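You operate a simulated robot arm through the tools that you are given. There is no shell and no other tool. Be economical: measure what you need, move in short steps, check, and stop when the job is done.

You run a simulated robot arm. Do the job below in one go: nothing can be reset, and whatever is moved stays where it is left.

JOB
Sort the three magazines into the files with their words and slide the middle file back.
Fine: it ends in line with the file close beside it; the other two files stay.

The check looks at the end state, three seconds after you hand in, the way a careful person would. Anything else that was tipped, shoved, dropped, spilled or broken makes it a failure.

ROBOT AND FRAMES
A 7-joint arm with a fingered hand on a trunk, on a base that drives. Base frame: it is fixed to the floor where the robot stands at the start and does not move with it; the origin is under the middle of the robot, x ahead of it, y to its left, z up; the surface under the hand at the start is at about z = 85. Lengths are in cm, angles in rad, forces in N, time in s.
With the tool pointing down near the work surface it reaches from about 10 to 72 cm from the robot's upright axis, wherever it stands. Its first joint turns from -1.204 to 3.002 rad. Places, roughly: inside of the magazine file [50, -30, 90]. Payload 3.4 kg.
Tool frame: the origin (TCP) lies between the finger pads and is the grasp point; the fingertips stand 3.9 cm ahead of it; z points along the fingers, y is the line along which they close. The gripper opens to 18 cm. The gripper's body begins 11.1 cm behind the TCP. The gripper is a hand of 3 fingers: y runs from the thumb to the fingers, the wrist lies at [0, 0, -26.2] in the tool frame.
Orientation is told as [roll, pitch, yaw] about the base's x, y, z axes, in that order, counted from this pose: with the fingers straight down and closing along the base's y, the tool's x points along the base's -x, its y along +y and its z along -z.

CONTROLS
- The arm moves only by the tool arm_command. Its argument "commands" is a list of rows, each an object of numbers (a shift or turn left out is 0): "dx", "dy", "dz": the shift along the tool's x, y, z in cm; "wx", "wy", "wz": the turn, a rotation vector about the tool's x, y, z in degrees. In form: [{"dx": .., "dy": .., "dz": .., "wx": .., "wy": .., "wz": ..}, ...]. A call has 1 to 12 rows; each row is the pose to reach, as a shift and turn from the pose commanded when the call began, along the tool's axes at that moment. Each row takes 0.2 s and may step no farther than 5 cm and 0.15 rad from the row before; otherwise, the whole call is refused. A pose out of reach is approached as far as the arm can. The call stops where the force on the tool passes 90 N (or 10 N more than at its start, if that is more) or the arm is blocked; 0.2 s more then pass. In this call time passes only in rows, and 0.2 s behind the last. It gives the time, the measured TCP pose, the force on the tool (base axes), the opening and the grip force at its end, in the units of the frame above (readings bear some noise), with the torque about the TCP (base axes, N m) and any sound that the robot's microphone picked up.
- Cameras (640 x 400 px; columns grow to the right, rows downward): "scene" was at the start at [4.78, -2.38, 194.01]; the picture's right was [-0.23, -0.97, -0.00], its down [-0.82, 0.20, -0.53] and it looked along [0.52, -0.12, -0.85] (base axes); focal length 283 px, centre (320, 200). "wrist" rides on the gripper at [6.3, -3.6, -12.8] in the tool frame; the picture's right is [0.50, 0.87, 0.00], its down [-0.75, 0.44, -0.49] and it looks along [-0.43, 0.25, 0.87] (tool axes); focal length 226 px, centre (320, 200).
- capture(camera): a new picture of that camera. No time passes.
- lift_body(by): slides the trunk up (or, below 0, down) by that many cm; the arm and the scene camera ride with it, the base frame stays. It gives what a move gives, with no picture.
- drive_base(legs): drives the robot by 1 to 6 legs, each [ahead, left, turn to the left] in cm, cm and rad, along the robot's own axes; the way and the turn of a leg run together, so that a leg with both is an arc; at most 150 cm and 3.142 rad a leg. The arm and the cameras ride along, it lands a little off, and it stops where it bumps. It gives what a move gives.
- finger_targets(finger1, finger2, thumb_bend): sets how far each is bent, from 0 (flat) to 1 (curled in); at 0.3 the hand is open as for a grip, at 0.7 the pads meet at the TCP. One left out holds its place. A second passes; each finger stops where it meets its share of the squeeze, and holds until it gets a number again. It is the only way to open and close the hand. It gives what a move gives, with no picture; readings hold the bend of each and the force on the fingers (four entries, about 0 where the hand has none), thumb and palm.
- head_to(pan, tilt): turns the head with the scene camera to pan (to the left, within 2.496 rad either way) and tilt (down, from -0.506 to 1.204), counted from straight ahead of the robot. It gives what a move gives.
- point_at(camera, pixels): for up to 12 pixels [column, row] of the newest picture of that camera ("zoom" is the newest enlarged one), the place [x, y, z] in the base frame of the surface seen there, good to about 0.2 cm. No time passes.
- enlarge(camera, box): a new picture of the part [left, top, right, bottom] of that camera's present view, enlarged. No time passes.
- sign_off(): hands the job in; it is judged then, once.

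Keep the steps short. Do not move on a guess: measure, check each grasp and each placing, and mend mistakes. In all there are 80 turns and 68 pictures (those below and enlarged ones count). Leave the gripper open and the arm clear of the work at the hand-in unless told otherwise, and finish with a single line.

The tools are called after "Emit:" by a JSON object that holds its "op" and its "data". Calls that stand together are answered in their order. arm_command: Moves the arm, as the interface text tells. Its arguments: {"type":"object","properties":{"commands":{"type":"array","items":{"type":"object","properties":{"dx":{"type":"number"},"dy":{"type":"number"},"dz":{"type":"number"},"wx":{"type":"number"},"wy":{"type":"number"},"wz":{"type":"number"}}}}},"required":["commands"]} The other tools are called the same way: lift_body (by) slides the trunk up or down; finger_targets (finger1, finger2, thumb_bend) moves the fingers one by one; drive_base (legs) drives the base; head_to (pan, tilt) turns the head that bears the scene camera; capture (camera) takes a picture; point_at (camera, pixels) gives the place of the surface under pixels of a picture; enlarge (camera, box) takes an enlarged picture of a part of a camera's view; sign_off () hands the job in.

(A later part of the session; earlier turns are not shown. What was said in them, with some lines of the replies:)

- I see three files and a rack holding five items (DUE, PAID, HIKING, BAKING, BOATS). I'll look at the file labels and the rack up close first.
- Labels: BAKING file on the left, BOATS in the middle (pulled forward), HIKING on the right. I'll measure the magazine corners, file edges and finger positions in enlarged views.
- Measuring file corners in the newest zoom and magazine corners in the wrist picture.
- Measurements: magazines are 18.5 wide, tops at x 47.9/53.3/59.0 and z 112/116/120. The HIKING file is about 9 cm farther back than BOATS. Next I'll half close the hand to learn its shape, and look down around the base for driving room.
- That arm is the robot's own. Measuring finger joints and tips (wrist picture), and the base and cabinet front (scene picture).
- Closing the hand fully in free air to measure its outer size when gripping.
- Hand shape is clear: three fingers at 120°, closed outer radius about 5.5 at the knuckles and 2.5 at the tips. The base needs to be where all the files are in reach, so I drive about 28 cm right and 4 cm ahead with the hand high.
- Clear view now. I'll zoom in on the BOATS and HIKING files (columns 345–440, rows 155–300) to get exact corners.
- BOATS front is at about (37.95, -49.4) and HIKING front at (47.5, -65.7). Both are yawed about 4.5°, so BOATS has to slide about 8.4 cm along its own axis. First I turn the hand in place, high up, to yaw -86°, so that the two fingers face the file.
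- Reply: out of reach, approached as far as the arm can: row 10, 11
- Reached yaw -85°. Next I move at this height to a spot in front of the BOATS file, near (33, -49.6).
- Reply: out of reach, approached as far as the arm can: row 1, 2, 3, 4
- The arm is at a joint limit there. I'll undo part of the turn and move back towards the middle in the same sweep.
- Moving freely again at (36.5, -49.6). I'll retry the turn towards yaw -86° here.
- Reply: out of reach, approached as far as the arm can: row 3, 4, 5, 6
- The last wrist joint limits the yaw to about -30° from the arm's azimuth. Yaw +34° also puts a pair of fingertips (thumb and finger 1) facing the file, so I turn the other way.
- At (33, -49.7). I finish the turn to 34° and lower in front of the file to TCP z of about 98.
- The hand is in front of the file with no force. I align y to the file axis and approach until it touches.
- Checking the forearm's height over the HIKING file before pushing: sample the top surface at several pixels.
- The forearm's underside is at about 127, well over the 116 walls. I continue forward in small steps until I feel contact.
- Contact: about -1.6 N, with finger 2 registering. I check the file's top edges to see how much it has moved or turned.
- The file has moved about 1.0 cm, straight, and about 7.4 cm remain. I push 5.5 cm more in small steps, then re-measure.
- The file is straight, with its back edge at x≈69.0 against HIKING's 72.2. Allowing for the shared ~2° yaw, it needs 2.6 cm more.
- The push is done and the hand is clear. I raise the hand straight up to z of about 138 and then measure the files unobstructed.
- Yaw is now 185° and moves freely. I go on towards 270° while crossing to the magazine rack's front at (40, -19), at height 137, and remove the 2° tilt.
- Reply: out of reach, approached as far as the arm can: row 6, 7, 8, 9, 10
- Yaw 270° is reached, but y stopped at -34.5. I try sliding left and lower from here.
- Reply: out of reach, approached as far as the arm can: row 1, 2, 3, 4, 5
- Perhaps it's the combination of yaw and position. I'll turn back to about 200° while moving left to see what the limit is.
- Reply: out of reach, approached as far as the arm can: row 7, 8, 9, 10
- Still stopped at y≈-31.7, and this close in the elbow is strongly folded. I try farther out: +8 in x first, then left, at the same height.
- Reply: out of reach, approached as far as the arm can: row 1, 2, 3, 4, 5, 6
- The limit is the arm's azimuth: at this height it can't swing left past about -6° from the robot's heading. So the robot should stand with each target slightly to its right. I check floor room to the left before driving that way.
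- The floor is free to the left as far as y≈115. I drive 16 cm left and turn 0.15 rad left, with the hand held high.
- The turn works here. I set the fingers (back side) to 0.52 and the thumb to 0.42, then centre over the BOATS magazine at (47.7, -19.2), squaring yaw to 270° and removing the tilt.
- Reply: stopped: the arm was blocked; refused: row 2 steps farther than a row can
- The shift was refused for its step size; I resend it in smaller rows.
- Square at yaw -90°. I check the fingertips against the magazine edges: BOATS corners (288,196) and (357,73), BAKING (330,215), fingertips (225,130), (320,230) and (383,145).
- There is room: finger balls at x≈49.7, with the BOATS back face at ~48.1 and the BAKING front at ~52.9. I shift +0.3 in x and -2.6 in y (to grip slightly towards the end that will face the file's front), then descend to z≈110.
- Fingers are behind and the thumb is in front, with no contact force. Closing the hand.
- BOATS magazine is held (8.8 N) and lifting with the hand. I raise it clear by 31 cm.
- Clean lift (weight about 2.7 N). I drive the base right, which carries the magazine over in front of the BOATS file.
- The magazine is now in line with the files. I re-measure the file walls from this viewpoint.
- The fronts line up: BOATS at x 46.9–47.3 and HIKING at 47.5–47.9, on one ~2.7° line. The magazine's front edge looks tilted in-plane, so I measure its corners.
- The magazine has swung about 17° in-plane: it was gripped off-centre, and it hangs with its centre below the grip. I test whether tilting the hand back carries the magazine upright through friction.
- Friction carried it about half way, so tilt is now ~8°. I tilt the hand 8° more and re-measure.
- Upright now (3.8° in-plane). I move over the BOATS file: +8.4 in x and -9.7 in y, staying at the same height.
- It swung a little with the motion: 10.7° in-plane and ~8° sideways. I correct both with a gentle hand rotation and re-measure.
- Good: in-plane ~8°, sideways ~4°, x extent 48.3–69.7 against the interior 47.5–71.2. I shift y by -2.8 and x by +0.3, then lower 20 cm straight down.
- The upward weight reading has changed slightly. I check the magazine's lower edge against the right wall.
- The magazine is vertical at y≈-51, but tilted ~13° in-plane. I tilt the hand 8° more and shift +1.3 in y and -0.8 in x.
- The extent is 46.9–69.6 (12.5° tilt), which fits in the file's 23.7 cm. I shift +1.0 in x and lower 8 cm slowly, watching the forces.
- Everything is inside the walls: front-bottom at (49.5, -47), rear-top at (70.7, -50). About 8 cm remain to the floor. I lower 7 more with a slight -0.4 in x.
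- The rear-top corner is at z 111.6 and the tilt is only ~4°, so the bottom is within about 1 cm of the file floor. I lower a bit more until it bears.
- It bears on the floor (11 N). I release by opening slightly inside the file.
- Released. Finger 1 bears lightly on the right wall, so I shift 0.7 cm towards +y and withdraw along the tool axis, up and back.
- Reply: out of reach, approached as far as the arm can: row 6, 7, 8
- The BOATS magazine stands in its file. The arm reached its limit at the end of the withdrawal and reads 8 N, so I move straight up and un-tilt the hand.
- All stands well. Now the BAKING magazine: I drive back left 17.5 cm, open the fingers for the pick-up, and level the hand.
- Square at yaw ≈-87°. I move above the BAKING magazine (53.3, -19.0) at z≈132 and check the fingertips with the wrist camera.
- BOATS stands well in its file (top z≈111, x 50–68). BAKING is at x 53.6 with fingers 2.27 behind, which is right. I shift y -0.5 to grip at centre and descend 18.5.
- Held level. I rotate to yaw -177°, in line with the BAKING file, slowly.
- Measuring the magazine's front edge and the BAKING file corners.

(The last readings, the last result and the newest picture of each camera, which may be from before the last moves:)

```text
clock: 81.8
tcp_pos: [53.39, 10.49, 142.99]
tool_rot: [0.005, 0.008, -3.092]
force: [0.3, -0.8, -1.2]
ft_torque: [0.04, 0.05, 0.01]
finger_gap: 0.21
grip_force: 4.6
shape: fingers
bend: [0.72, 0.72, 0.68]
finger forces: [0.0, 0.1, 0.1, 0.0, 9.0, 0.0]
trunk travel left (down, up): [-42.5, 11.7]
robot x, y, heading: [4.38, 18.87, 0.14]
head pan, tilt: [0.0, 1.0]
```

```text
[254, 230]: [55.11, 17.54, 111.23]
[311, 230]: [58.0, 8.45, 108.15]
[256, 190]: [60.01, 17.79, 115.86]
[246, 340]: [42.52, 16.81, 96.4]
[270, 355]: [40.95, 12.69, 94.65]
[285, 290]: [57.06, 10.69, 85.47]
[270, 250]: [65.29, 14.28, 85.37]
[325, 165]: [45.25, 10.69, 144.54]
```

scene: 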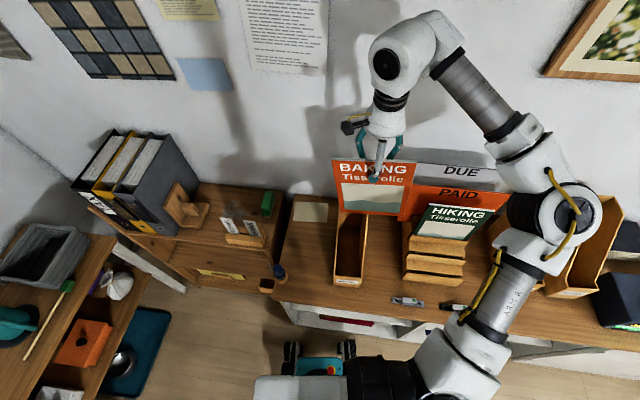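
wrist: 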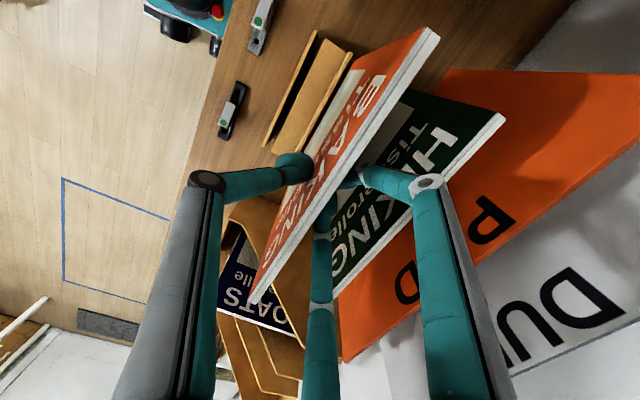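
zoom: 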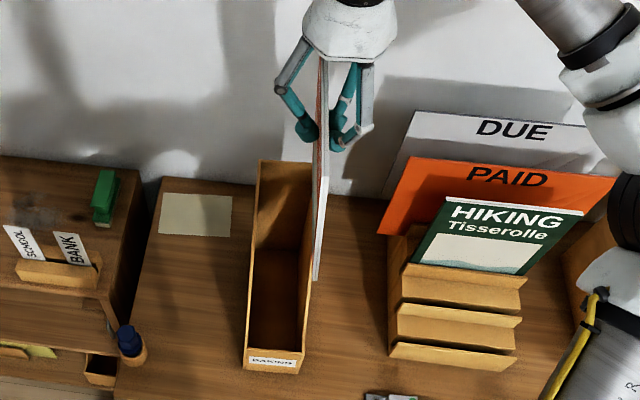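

The magazine is vertical in-plane and centred in x (44.1–62.6 in an interior of 41.6–64.8). I untilt 5° sideways, shift +1.5 in y and lower 22 cm.

Emit:
{"op": "arm_command", "data": {"commands": [{"wx": 2.5, "dy": -0.75}, {"wx": 5, "dy": -1.5}, {"wx": 5, "dy": -1.5}, {"wx": 5, "dy": -1.24, "dz": 3}, {"wx": 5, "dy": -0.98, "dz": 6}, {"wx": 5, "dy": -0.72, "dz": 9}, {"wx": 5, "dy": -0.46, "dz": 12}, {"wx": 5, "dy": -0.2, "dz": 15}, {"wx": 5, "dy": 0.06, "dz": 18}, {"wx": 5, "dy": 0.4, "dz": 22}]}}

Emit:
{"op": "enlarge", "data": {"camera": "scene", "box": [310, 110, 430, 300]}}

```text
clock: 84.0
tcp_pos: [53.07, 13.29, 121.02]
tool_rot: [-0.058, 0.01, -3.087]
force: [-0.3, 1.1, -1.9]
ft_torque: [0.01, 0.0, -0.01]
finger_gap: 0.2
grip_force: 4.7
shape: fingers
bend: [0.72, 0.72, 0.68]
finger forces: [0.0, 0.0, 0.1, 0.0, 9.0, 0.1]
trunk travel left (down, up): [-42.5, 11.7]
robot x, y, heading: [3.73, 19.03, 0.146]
head pan, tilt: [0.0, 1.0]
```

```text
2.11 times, centred on (370, 205) of scene
```

zoom: 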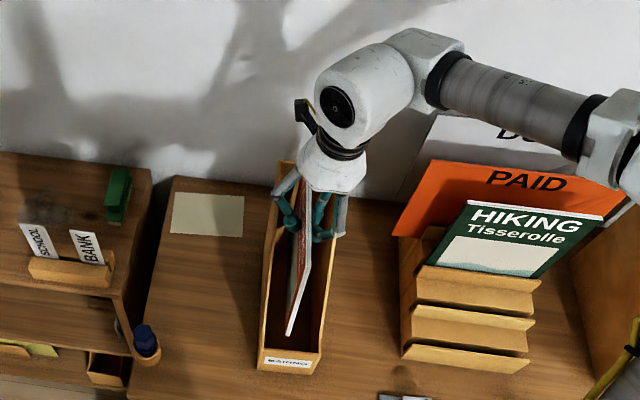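

Emit:
{"op": "point_at", "data": {"camera": "zoom", "pixels": [[308, 245], [300, 285], [293, 315], [289, 332], [287, 325], [291, 270], [293, 235], [263, 345], [321, 345], [330, 280], [282, 165], [330, 240]]}}

```text
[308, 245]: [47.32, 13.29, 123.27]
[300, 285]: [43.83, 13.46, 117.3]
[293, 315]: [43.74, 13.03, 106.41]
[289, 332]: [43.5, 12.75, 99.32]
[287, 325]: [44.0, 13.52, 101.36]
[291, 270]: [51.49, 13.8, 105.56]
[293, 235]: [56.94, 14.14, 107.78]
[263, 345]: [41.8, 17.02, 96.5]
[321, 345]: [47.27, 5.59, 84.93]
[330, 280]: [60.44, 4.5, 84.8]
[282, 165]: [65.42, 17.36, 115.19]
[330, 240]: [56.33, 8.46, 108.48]
```

The plane is at y≈13.2, vertical. I shift y by -1.1 to centre it and lower until it bears, about 12–13 cm.

Emit:
{"op": "arm_command", "data": {"commands": [{"dy": 1.1}, {"dy": 1.36, "dz": 3}, {"dy": 1.62, "dz": 6}, {"dy": 1.84, "dz": 8.5}, {"dy": 2.0, "dz": 10.5}, {"dy": 2.1, "dz": 11.5}, {"dy": 2.15, "dz": 12.2}]}}

Emit:
{"op": "capture", "data": {"camera": "wrist"}}

```text
clock: 85.6
tcp_pos: [53.32, 11.69, 109.28]
tool_rot: [-0.062, 0.012, -3.089]
force: [3.3, 3.5, 11.7]
ft_torque: [-0.1, -0.18, 0.03]
finger_gap: 0.2
grip_force: 7.5
shape: fingers
bend: [0.73, 0.73, 0.69]
finger forces: [2.1, 0.1, 0.0, 0.0, 11.6, 0.0]
trunk travel left (down, up): [-42.5, 11.7]
robot x, y, heading: [4.38, 19.13, 0.147]
head pan, tilt: [0.0, 1.0]
```

```text
18 pictures are left
```

wrist: 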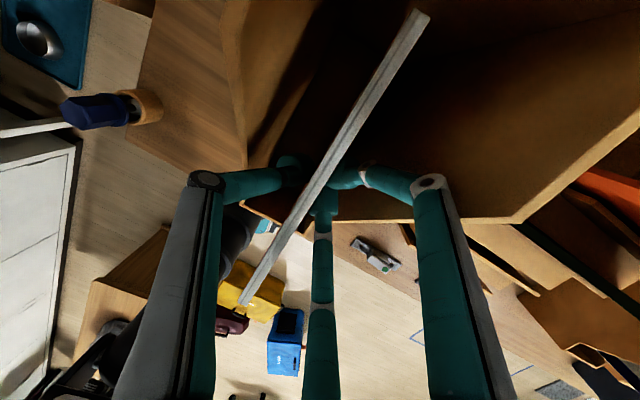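

It bears 11.7 N. I verify the top-edge height before releasing.

Emit:
{"op": "point_at", "data": {"camera": "wrist", "pixels": [[418, 22], [246, 296], [345, 135], [300, 205], [250, 160], [515, 220], [240, 30], [440, 215]]}}

```text
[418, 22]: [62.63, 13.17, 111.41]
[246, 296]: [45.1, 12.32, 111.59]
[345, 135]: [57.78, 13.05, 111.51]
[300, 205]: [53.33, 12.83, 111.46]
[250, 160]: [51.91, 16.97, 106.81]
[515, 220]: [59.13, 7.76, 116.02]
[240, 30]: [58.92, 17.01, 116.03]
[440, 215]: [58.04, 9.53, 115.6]
```

The top edge is level at z 111.5, the same as BOATS seated, so it's on the floor. Release.

Emit:
{"op": "finger_targets", "data": {"finger1": 0.65, "finger2": 0.65, "thumb_bend": 0.63}}

Emit:
{"op": "arm_command", "data": {"commands": [{"dz": -1.5, "dy": -0.1}, {"dz": -3, "dy": -0.2}, {"dz": -5, "dy": -0.4}, {"dz": -9, "dy": -0.7}, {"dz": -13, "dy": -1.1}, {"dz": -17, "dy": -1.4}, {"dz": -21, "dy": -1.8}, {"dz": -25, "dy": -2.1}, {"dz": -29, "dy": -2.5}, {"dz": -33, "dy": -2.8}]}}

Emit:
{"op": "capture", "data": {"camera": "scene"}}

```text
clock: 86.6
tcp_pos: [53.23, 11.51, 109.14]
tool_rot: [-0.061, 0.01, -3.087]
force: [-0.7, 0.9, -0.9]
ft_torque: [-0.07, 0.03, 0.05]
finger_gap: 1.82
grip_force: 0.8
shape: fingers
bend: [0.65, 0.65, 0.63]
finger forces: [1.1, 0.0, 0.1, 0.0, 0.2, 0.0]
trunk travel left (down, up): [-42.5, 11.7]
robot x, y, heading: [4.43, 19.08, 0.145]
head pan, tilt: [0.0, 1.0]
```

```text
clock: 88.8
tcp_pos: [53.24, 10.52, 141.95]
tool_rot: [-0.072, 0.009, -3.09]
force: [0.5, -0.3, -0.6]
ft_torque: [0.0, 0.01, 0.02]
finger_gap: 1.82
grip_force: 0.1
shape: fingers
bend: [0.65, 0.65, 0.63]
finger forces: [0.0, 0.1, 0.0, 0.0, 0.1, 0.0]
trunk travel left (down, up): [-42.5, 11.7]
robot x, y, heading: [4.58, 18.87, 0.141]
head pan, tilt: [0.0, 1.0]
```

```text
17 pictures are left
```

scene: 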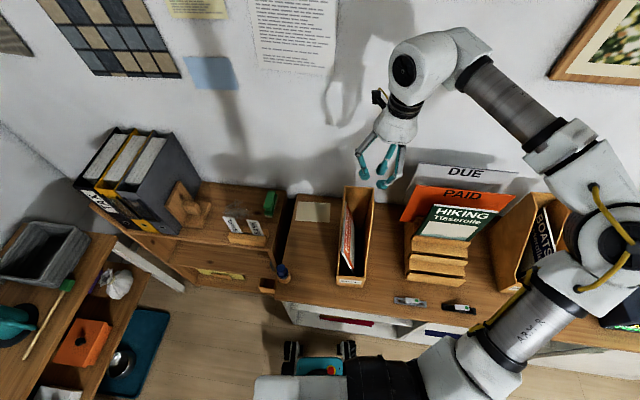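

BAKING is in its file. HIKING next: I drive back, open, level, turn to yaw 270°, move above HIKING and check with the wrist camera.

Emit:
{"op": "drive_base", "data": {"legs": [[-4.5, -31, 0]]}}

Emit:
{"op": "finger_targets", "data": {"finger1": 0.52, "finger2": 0.52, "thumb_bend": 0.42}}

Emit:
{"op": "arm_command", "data": {"commands": [{"wx": -2}, {"wx": -4.1}]}}

Emit:
{"op": "arm_command", "data": {"commands": [{"wz": -7.3}, {"wz": -14.6}, {"wz": -21.9}, {"wz": -29.2}, {"wz": -36.5}, {"wz": -43.8}, {"wz": -51.1}, {"wz": -58.4}, {"wz": -65.7}, {"wz": -73}, {"wz": -80.3}, {"wz": -87}]}}

Emit:
{"op": "arm_command", "data": {"commands": [{"dy": 2.1, "dx": 0.3, "dz": 1.8}, {"dy": 4.2, "dx": 0.6, "dz": 3.6}, {"dy": 6.3, "dx": 0.9, "dz": 5.5}]}}

Emit:
{"op": "capture", "data": {"camera": "wrist"}}

Emit:
{"op": "point_at", "data": {"camera": "wrist", "pixels": [[289, 188], [361, 60], [326, 122], [310, 155], [340, 100], [415, 92], [225, 128], [320, 228], [383, 143], [300, 160], [280, 180], [350, 80]]}}

```text
clock: 90.9
tcp_pos: [52.48, -16.69, 142.34]
tool_rot: [-0.039, 0.011, -3.086]
force: [0.2, 0.6, 0.5]
ft_torque: [-0.09, -0.03, 0.03]
finger_gap: 1.83
grip_force: 0.0
shape: fingers
bend: [0.65, 0.65, 0.63]
finger forces: [0.0, 0.0, 0.0, 0.0, 0.0, 0.0]
trunk travel left (down, up): [-42.5, 11.7]
robot x, y, heading: [4.51, -11.64, 0.14]
head pan, tilt: [0.0, 1.0]
```

```text
clock: 91.9
tcp_pos: [52.45, -17.77, 142.27]
tool_rot: [-0.046, 0.012, -3.082]
force: [0.1, 0.6, -0.4]
ft_torque: [-0.04, -0.02, 0.0]
finger_gap: 8.53
grip_force: 0.1
shape: fingers
bend: [0.52, 0.52, 0.42]
finger forces: [0.0, 0.0, 0.0, 0.0, 0.1, 0.0]
trunk travel left (down, up): [-42.5, 11.7]
robot x, y, heading: [4.34, -12.07, 0.14]
head pan, tilt: [0.0, 1.0]
```

```text
clock: 92.5
tcp_pos: [52.53, -17.51, 142.18]
tool_rot: [0.025, 0.011, -3.084]
force: [0.2, 0.3, -0.2]
ft_torque: [-0.05, -0.02, 0.01]
finger_gap: 8.52
grip_force: 0.0
shape: fingers
bend: [0.52, 0.52, 0.42]
finger forces: [0.0, 0.0, 0.0, 0.1, 0.0, 0.1]
trunk travel left (down, up): [-42.5, 11.7]
robot x, y, heading: [4.21, -11.88, 0.135]
head pan, tilt: [0.0, 1.0]
```

```text
clock: 95.1
tcp_pos: [52.66, -18.13, 142.09]
tool_rot: [0.015, -0.019, -1.565]
force: [-1.0, -0.1, 0.1]
ft_torque: [-0.05, 0.0, -0.01]
finger_gap: 8.52
grip_force: 0.0
shape: fingers
bend: [0.52, 0.52, 0.42]
finger forces: [0.0, 0.1, 0.1, 0.0, 0.0, 0.0]
trunk travel left (down, up): [-42.5, 11.7]
robot x, y, heading: [4.1, -12.03, 0.138]
head pan, tilt: [0.0, 1.0]
```

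```text
clock: 95.9
tcp_pos: [59.15, -18.66, 136.38]
tool_rot: [0.011, -0.013, -1.567]
force: [0.7, 0.6, -0.3]
ft_torque: [-0.01, 0.02, -0.01]
finger_gap: 8.49
grip_force: 0.0
shape: fingers
bend: [0.52, 0.52, 0.42]
finger forces: [0.0, 0.1, 0.0, 0.0, 0.0, 0.1]
out of reach, approached as far as the arm can: row 3
trunk travel left (down, up): [-42.5, 11.7]
robot x, y, heading: [3.97, -12.11, 0.138]
head pan, tilt: [0.0, 1.0]
```

```text
16 pictures are left
```

wrist: 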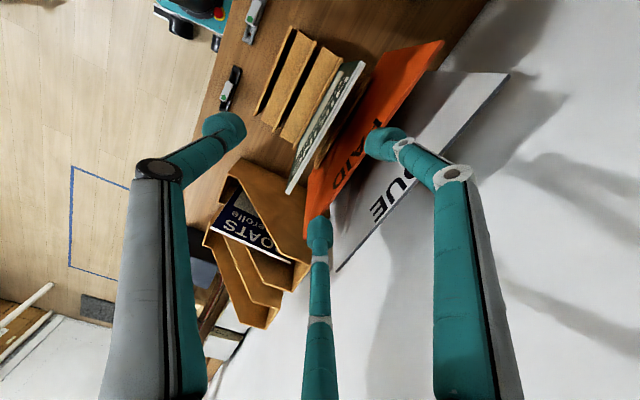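

```text
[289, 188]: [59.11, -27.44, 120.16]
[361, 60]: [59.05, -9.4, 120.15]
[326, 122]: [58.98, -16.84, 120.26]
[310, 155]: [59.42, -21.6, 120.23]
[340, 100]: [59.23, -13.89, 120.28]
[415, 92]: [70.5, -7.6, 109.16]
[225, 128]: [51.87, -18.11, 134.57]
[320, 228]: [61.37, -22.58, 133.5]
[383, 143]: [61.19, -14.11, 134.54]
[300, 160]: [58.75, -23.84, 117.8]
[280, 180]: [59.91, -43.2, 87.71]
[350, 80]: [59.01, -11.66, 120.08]
```

Aligned: HIKING is at x≈59.1, fingers 2.15 behind. I shift slightly to grip at the width centre, descend, close, lift, drive right, rotate in line with the files and move towards the HIKING file.

Emit:
{"op": "arm_command", "data": {"commands": [{"dx": -0.6, "dy": 0.1}, {"dx": -0.6, "dy": 0.1, "dz": 4}, {"dx": -0.6, "dy": 0.1, "dz": 8}, {"dx": -0.6, "dy": 0.1, "dz": 11.5}, {"dx": -0.6, "dy": 0.1, "dz": 14.5}, {"dx": -0.6, "dy": 0.1, "dz": 17}, {"dx": -0.6, "dy": 0.1, "dz": 18.5}]}}

Emit:
{"op": "finger_targets", "data": {"finger1": 0.74, "finger2": 0.74, "thumb_bend": 0.74}}

Emit:
{"op": "arm_command", "data": {"commands": [{"dz": -1}, {"dz": -3}, {"dz": -6}, {"dz": -9}, {"dz": -12}, {"dz": -15}, {"dz": -18}, {"dz": -21}, {"dz": -24}, {"dz": -25.5}]}}

Emit:
{"op": "capture", "data": {"camera": "scene"}}

```text
clock: 97.5
tcp_pos: [59.37, -20.27, 117.91]
tool_rot: [0.01, -0.006, -1.568]
force: [0.1, -0.2, 0.0]
ft_torque: [0.01, 0.02, 0.02]
finger_gap: 8.48
grip_force: 0.0
shape: fingers
bend: [0.52, 0.52, 0.42]
finger forces: [0.0, 0.1, 0.0, 0.0, 0.0, 0.1]
trunk travel left (down, up): [-42.5, 11.7]
robot x, y, heading: [4.48, -12.3, 0.14]
head pan, tilt: [0.0, 1.0]
```

```text
clock: 98.5
tcp_pos: [59.26, -19.52, 118.15]
tool_rot: [0.013, -0.015, -1.568]
force: [-0.8, -1.2, -1.1]
ft_torque: [-0.05, 0.0, 0.04]
finger_gap: 0.2
grip_force: 4.8
shape: fingers
bend: [0.72, 0.72, 0.68]
finger forces: [0.0, 0.0, 0.1, 0.0, 9.0, 0.0]
trunk travel left (down, up): [-42.5, 11.7]
robot x, y, heading: [3.77, -11.82, 0.138]
head pan, tilt: [0.0, 1.0]
```

```text
clock: 100.7
tcp_pos: [57.42, -20.66, 142.57]
tool_rot: [0.013, -0.012, -1.568]
force: [-0.3, 0.2, -0.8]
ft_torque: [0.0, 0.03, -0.01]
finger_gap: 0.2
grip_force: 4.5
shape: fingers
bend: [0.72, 0.72, 0.68]
finger forces: [0.1, 0.0, 0.1, 0.0, 9.0, 0.1]
out of reach, approached as far as the arm can: row 8, 9, 10
trunk travel left (down, up): [-42.5, 11.7]
robot x, y, heading: [4.22, -12.12, 0.138]
head pan, tilt: [0.0, 1.0]
```

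```text
15 pictures are left
```

scene: 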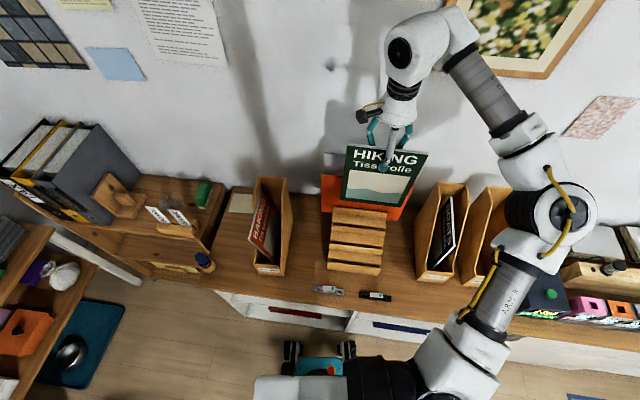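

HIKING is held level; the arm is near its reach limit up here, so I raise the trunk 8 cm, drive right 34 and ahead 3, rotate in line, and move over the HIKING file.

Emit:
{"op": "lift_body", "data": {"by": 8}}

Emit:
{"op": "drive_base", "data": {"legs": [[-1.8, -34, 0]]}}

Emit:
{"op": "arm_command", "data": {"commands": [{"wz": 7.3, "dz": 0.5}, {"wz": 14.6, "dz": 1}, {"wz": 21.9, "dz": 1.5}, {"wz": 29.2, "dz": 2}, {"wz": 36.5, "dz": 2.5}, {"wz": 43.8, "dz": 3}, {"wz": 51.1, "dz": 3.5}, {"wz": 58.4, "dz": 4}, {"wz": 65.7, "dz": 4.5}, {"wz": 73, "dz": 5}, {"wz": 80.3, "dz": 5.5}, {"wz": 87.3, "dz": 6}]}}

Emit:
{"op": "arm_command", "data": {"commands": [{"dy": 2}, {"dy": 4}, {"dy": 6}, {"dy": 8}, {"dy": 10}, {"dy": 10}]}}

Emit:
{"op": "capture", "data": {"camera": "scene"}}

Emit:
{"op": "enlarge", "data": {"camera": "scene", "box": [340, 110, 470, 300]}}

```text
clock: 101.9
tcp_pos: [57.58, -21.26, 150.29]
tool_rot: [0.015, -0.01, -1.567]
force: [0.7, -0.3, -2.3]
ft_torque: [0.0, 0.0, -0.03]
finger_gap: 0.17
grip_force: 4.3
shape: fingers
bend: [0.72, 0.72, 0.68]
finger forces: [0.0, 0.0, 0.0, 0.0, 8.9, 0.0]
trunk travel left (down, up): [-50.5, 3.7]
robot x, y, heading: [3.96, -11.98, 0.139]
head pan, tilt: [0.0, 1.0]
```

```text
clock: 104.1
tcp_pos: [59.89, -52.15, 150.79]
tool_rot: [0.018, -0.036, -1.572]
force: [-1.3, 0.9, -1.6]
ft_torque: [-0.07, 0.0, -0.01]
finger_gap: 0.21
grip_force: 4.4
shape: fingers
bend: [0.72, 0.72, 0.68]
finger forces: [0.0, 0.0, 0.0, 0.0, 9.1, 0.0]
trunk travel left (down, up): [-50.5, 3.7]
robot x, y, heading: [6.65, -46.09, 0.127]
head pan, tilt: [0.0, 1.0]
```

```text
clock: 106.7
tcp_pos: [59.68, -52.14, 144.71]
tool_rot: [0.032, 0.02, -3.095]
force: [-0.6, 0.4, -2.1]
ft_torque: [-0.03, 0.01, 0.04]
finger_gap: 0.19
grip_force: 4.8
shape: fingers
bend: [0.72, 0.72, 0.68]
finger forces: [0.0, 0.1, 0.1, 0.0, 9.3, 0.0]
trunk travel left (down, up): [-50.5, 3.7]
robot x, y, heading: [7.1, -45.17, 0.129]
head pan, tilt: [0.0, 1.0]
```

```text
clock: 108.3
tcp_pos: [60.36, -65.14, 144.83]
tool_rot: [0.017, 0.016, -3.101]
force: [-0.7, 0.0, -2.4]
ft_torque: [-0.01, 0.02, 0.0]
finger_gap: 0.2
grip_force: 4.2
shape: fingers
bend: [0.72, 0.72, 0.68]
finger forces: [0.0, 0.0, 0.1, 0.0, 9.2, 0.1]
trunk travel left (down, up): [-50.5, 3.7]
robot x, y, heading: [7.05, -46.1, 0.128]
head pan, tilt: [0.0, 1.0]
stopped in row 6: the arm was blocked; the commanded pose is now the measured one
```

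```text
14 pictures are left
```

scene: 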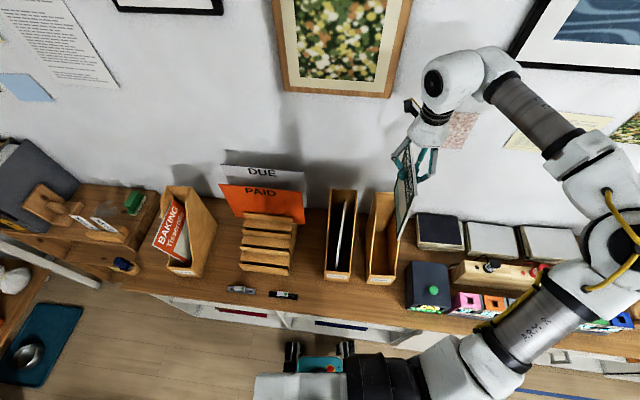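

```text
2.11 times, centred on (405, 205) of scene
```

zoom: 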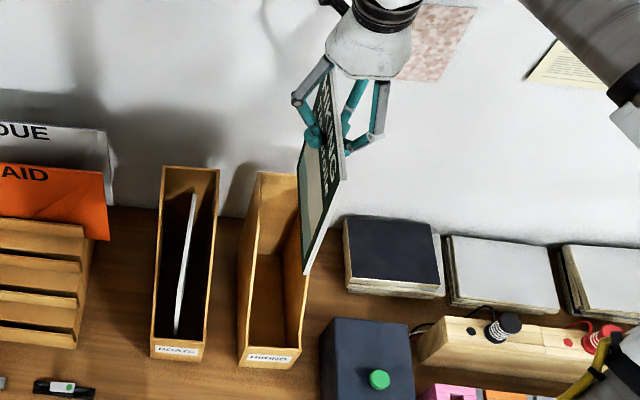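

Emit:
{"op": "point_at", "data": {"camera": "zoom", "pixels": [[340, 180], [335, 200], [322, 235], [308, 266], [305, 262], [301, 215], [300, 170], [330, 70], [242, 345], [298, 348], [262, 175], [310, 280]]}}

```text
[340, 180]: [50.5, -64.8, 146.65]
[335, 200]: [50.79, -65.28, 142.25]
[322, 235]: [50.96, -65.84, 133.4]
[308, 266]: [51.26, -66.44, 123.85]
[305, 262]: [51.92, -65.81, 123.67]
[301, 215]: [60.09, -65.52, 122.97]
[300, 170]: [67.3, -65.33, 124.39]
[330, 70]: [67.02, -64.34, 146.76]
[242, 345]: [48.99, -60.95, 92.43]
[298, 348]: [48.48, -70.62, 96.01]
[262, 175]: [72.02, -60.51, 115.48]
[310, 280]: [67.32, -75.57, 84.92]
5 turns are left
```

The magazine is vertical within 2° in-plane and 4° sideways. I untilt 4°, shift (-0.6, -0.8), lower 22 cm and re-measure along the predicted front edge.

Emit:
{"op": "arm_command", "data": {"commands": [{"wx": 2, "dx": -0.3, "dy": 0.4}, {"wx": 4, "dx": -0.6, "dy": 0.8}, {"wx": 4, "dx": -0.6, "dy": 0.8}, {"wx": 4, "dx": -0.6, "dy": 0.96, "dz": 3}, {"wx": 4, "dx": -0.6, "dy": 1.12, "dz": 6}, {"wx": 4, "dx": -0.6, "dy": 1.28, "dz": 9}, {"wx": 4, "dx": -0.6, "dy": 1.44, "dz": 12}, {"wx": 4, "dx": -0.6, "dy": 1.6, "dz": 15}, {"wx": 4, "dx": -0.6, "dy": 1.75, "dz": 18}, {"wx": 4, "dx": -0.6, "dy": 1.97, "dz": 22}, {"wx": 4, "dx": -0.6, "dy": 1.97, "dz": 22}]}}

Emit:
{"op": "capture", "data": {"camera": "wrist"}}

Emit:
{"op": "point_at", "data": {"camera": "wrist", "pixels": [[412, 40], [300, 205], [345, 135], [255, 285], [310, 190], [380, 85], [270, 255]]}}

Emit:
{"op": "enlarge", "data": {"camera": "scene", "box": [340, 110, 470, 300]}}

Emit:
{"op": "point_at", "data": {"camera": "zoom", "pixels": [[270, 315], [275, 315], [280, 315], [285, 315], [279, 300], [284, 300], [289, 300], [294, 300], [288, 285], [293, 285], [298, 285], [303, 285]]}}

```text
clock: 110.7
tcp_pos: [60.24, -68.61, 122.71]
tool_rot: [-0.061, 0.019, -3.104]
force: [0.4, -0.3, -1.8]
ft_torque: [0.04, -0.03, 0.05]
finger_gap: 0.2
grip_force: 4.6
shape: fingers
bend: [0.72, 0.72, 0.68]
finger forces: [0.1, 0.0, 0.0, 0.0, 9.0, 0.1]
trunk travel left (down, up): [-50.5, 3.7]
robot x, y, heading: [6.78, -46.43, 0.126]
head pan, tilt: [0.0, 1.0]
```

```text
12 pictures are left
```

wrist: 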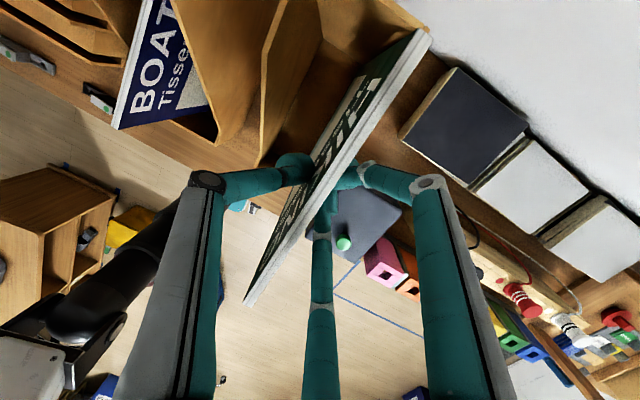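

```text
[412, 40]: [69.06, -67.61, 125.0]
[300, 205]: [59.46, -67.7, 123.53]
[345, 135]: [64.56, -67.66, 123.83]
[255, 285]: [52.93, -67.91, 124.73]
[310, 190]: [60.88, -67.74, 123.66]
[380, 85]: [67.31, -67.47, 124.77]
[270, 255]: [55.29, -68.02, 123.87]
```

```text
2.11 times, centred on (405, 205) of scene
```

zoom: 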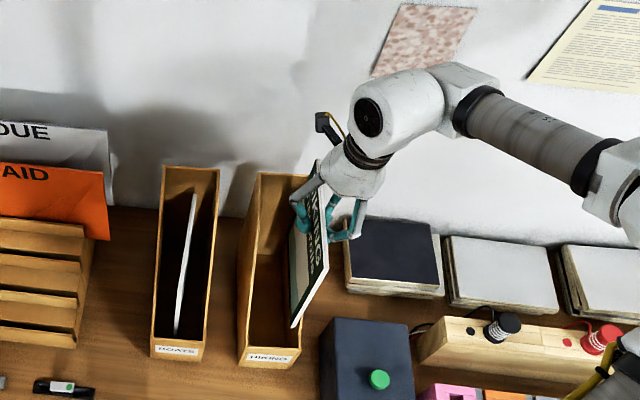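

```text
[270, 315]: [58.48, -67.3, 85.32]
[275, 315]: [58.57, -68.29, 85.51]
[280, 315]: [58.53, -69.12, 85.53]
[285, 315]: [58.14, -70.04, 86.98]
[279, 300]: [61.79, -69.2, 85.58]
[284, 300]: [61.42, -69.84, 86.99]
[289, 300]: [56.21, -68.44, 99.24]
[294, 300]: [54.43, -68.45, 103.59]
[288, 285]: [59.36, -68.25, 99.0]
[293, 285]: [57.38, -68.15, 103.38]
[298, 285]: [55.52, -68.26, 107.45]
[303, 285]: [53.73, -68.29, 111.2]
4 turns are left
```

The magazine is inside but close to the right wall (y≈-68). I shift +2.6 in y and -0.8 in x, then lower ~13.3 to the floor, and check the top edge and the walls.

Emit:
{"op": "arm_command", "data": {"commands": [{"dx": -0.4, "dy": -1.3}, {"dx": -0.8, "dy": -2.6}, {"dx": -0.8, "dy": -2.6}, {"dx": -0.8, "dy": -2.58, "dz": 3}, {"dx": -0.8, "dy": -2.55, "dz": 6}, {"dx": -0.8, "dy": -2.53, "dz": 8.5}, {"dx": -0.8, "dy": -2.5, "dz": 10.5}, {"dx": -0.8, "dy": -2.5, "dz": 12}, {"dx": -0.8, "dy": -2.5, "dz": 13.3}]}}

Emit:
{"op": "capture", "data": {"camera": "wrist"}}

Emit:
{"op": "point_at", "data": {"camera": "wrist", "pixels": [[418, 24], [246, 296], [345, 135], [300, 205], [250, 160], [515, 220], [240, 30], [440, 215], [410, 40], [262, 270]]}}

Emit:
{"op": "enlarge", "data": {"camera": "scene", "box": [340, 110, 470, 300]}}

```text
clock: 112.7
tcp_pos: [59.75, -65.08, 109.49]
tool_rot: [-0.057, 0.017, -3.103]
force: [0.1, -0.1, -1.6]
ft_torque: [0.03, -0.01, 0.01]
finger_gap: 0.19
grip_force: 4.4
shape: fingers
bend: [0.72, 0.72, 0.68]
finger forces: [0.0, 0.1, 0.1, 0.0, 9.2, 0.1]
trunk travel left (down, up): [-50.5, 3.7]
robot x, y, heading: [7.0, -46.51, 0.128]
head pan, tilt: [0.0, 1.0]
```

```text
10 pictures are left
```

wrist: 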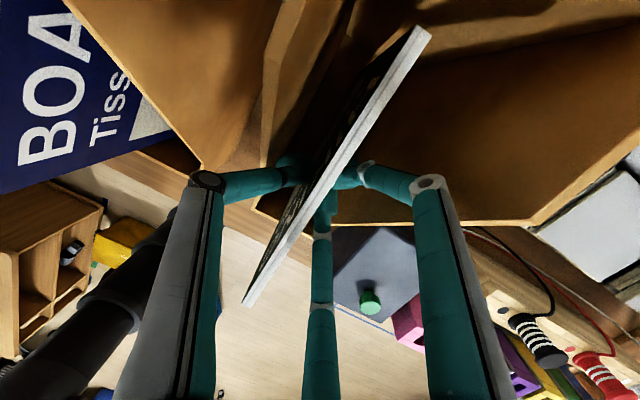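

```text
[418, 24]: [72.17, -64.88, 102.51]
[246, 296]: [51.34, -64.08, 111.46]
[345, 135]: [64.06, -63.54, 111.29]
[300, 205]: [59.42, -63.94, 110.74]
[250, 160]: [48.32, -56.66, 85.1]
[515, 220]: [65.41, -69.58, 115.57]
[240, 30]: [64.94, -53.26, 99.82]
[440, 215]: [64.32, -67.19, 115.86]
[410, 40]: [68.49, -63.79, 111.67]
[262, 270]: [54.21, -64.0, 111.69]
```

```text
2.11 times, centred on (405, 205) of scene
3 turns are left
```

zoom: 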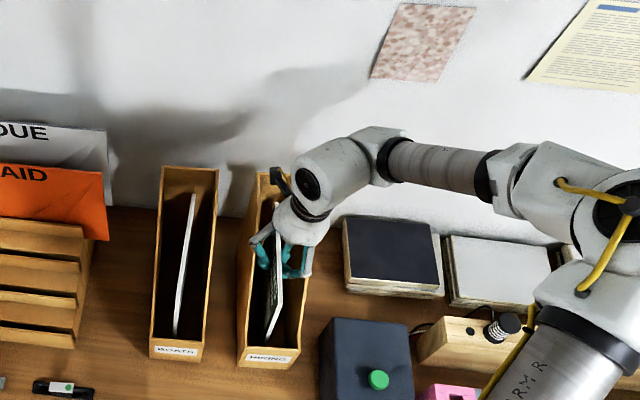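

It's inside, with the top edge level at z≈111.5, just off the floor (still carrying 1.6 N). I centre it by -1.0 in y, seat it 0.7 lower, release, lift straight out and look.

Emit:
{"op": "arm_command", "data": {"commands": [{"dy": 0.5}, {"dy": 1.0}, {"dy": 1.0, "dz": 0.35}, {"dy": 1.0, "dz": 0.7}]}}

Emit:
{"op": "finger_targets", "data": {"finger1": 0.65, "finger2": 0.65, "thumb_bend": 0.63}}

Emit:
{"op": "arm_command", "data": {"commands": [{"dz": -1.5, "dy": -0.1}, {"dz": -3, "dy": -0.2}, {"dz": -5, "dy": -0.3}, {"dz": -8, "dy": -0.5}, {"dz": -12, "dy": -0.7}, {"dz": -16, "dy": -0.9}, {"dz": -20, "dy": -1.2}, {"dz": -24, "dy": -1.4}, {"dz": -28, "dy": -1.7}, {"dz": -32, "dy": -1.9}]}}

Emit:
{"op": "finger_targets", "data": {"finger1": 0.3, "finger2": 0.3, "thumb_bend": 0.3}}

Emit:
{"op": "capture", "data": {"camera": "scene"}}

Emit:
{"op": "enlarge", "data": {"camera": "scene", "box": [310, 150, 450, 300]}}

Emit:
{"op": "point_at", "data": {"camera": "scene", "pixels": [[328, 275], [350, 278], [367, 279], [393, 281], [331, 190], [355, 192], [370, 194], [393, 196]]}}

```text
clock: 113.7
tcp_pos: [59.51, -64.76, 109.15]
tool_rot: [-0.05, 0.02, -3.1]
force: [-0.2, -3.1, 15.5]
ft_torque: [0.09, -0.03, 0.04]
finger_gap: 0.17
grip_force: 9.1
shape: fingers
bend: [0.73, 0.73, 0.7]
finger forces: [0.1, 0.0, 0.0, 0.1, 18.0, 0.1]
trunk travel left (down, up): [-50.5, 3.7]
robot x, y, heading: [6.94, -45.85, 0.133]
head pan, tilt: [0.0, 1.0]
```

```text
clock: 114.7
tcp_pos: [59.55, -64.73, 109.11]
tool_rot: [-0.048, 0.018, -3.099]
force: [0.6, -0.2, 1.0]
ft_torque: [0.0, -0.01, 0.01]
finger_gap: 1.75
grip_force: 0.6
shape: fingers
bend: [0.65, 0.65, 0.63]
finger forces: [0.0, 0.0, 0.0, 0.0, 1.3, 0.1]
trunk travel left (down, up): [-50.5, 3.7]
robot x, y, heading: [6.76, -45.84, 0.132]
head pan, tilt: [0.0, 1.0]
```

```text
clock: 116.9
tcp_pos: [58.86, -64.82, 141.11]
tool_rot: [-0.053, 0.02, -3.098]
force: [0.8, 1.2, 0.0]
ft_torque: [0.0, 0.01, 0.04]
finger_gap: 1.8
grip_force: 0.1
shape: fingers
bend: [0.65, 0.65, 0.63]
finger forces: [0.1, 0.0, 0.1, 0.0, 0.0, 0.0]
trunk travel left (down, up): [-50.5, 3.7]
robot x, y, heading: [6.68, -46.2, 0.126]
head pan, tilt: [0.0, 1.0]
```

```text
clock: 117.9
tcp_pos: [58.88, -64.98, 140.94]
tool_rot: [-0.053, 0.02, -3.099]
force: [0.2, -0.6, 0.1]
ft_torque: [-0.04, 0.01, 0.05]
finger_gap: 15.16
grip_force: 0.0
shape: fingers
bend: [0.3, 0.3, 0.3]
finger forces: [0.0, 0.0, 0.0, 0.0, 0.0, 0.0]
trunk travel left (down, up): [-50.5, 3.7]
robot x, y, heading: [7.15, -45.89, 0.124]
head pan, tilt: [0.0, 1.0]
```

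```text
8 pictures are left
```

scene: 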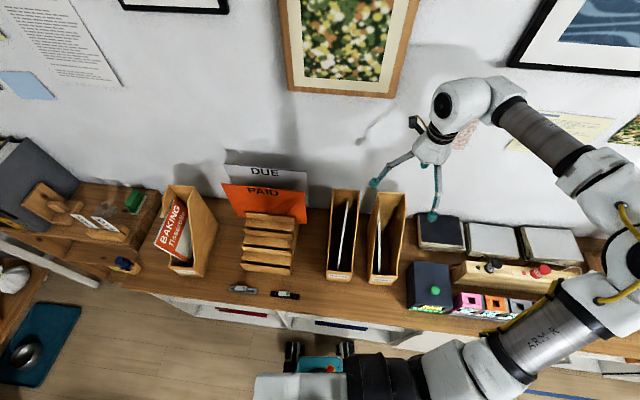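

```text
2.67 times, centred on (380, 225) of scene
```

zoom: 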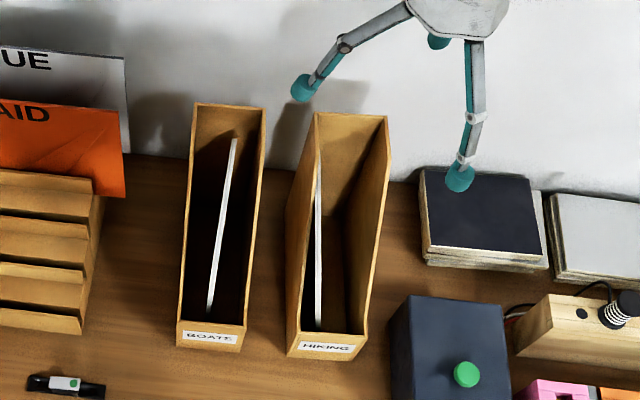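

```text
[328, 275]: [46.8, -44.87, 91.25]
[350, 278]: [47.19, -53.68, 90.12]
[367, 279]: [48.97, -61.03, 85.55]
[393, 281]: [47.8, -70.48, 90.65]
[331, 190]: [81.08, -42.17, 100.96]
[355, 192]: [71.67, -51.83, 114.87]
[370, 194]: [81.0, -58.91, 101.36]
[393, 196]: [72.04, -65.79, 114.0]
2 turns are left
```

All three magazines stand in their own files. The BOATS file front (46.8–47.2) and back (71.7) line up with HIKING (47.8 and 72.0) along their shared slight yaw. The hand is open and high. Handing in.

Emit:
{"op": "sign_off", "data": {}}

```text
The job is handed in.
```

The BOATS, BAKING and HIKING magazines are each in the file with their word, and the middle (BOATS) file is slid back in line with the HIKING file to within about half a centimetre; the job is handed in.
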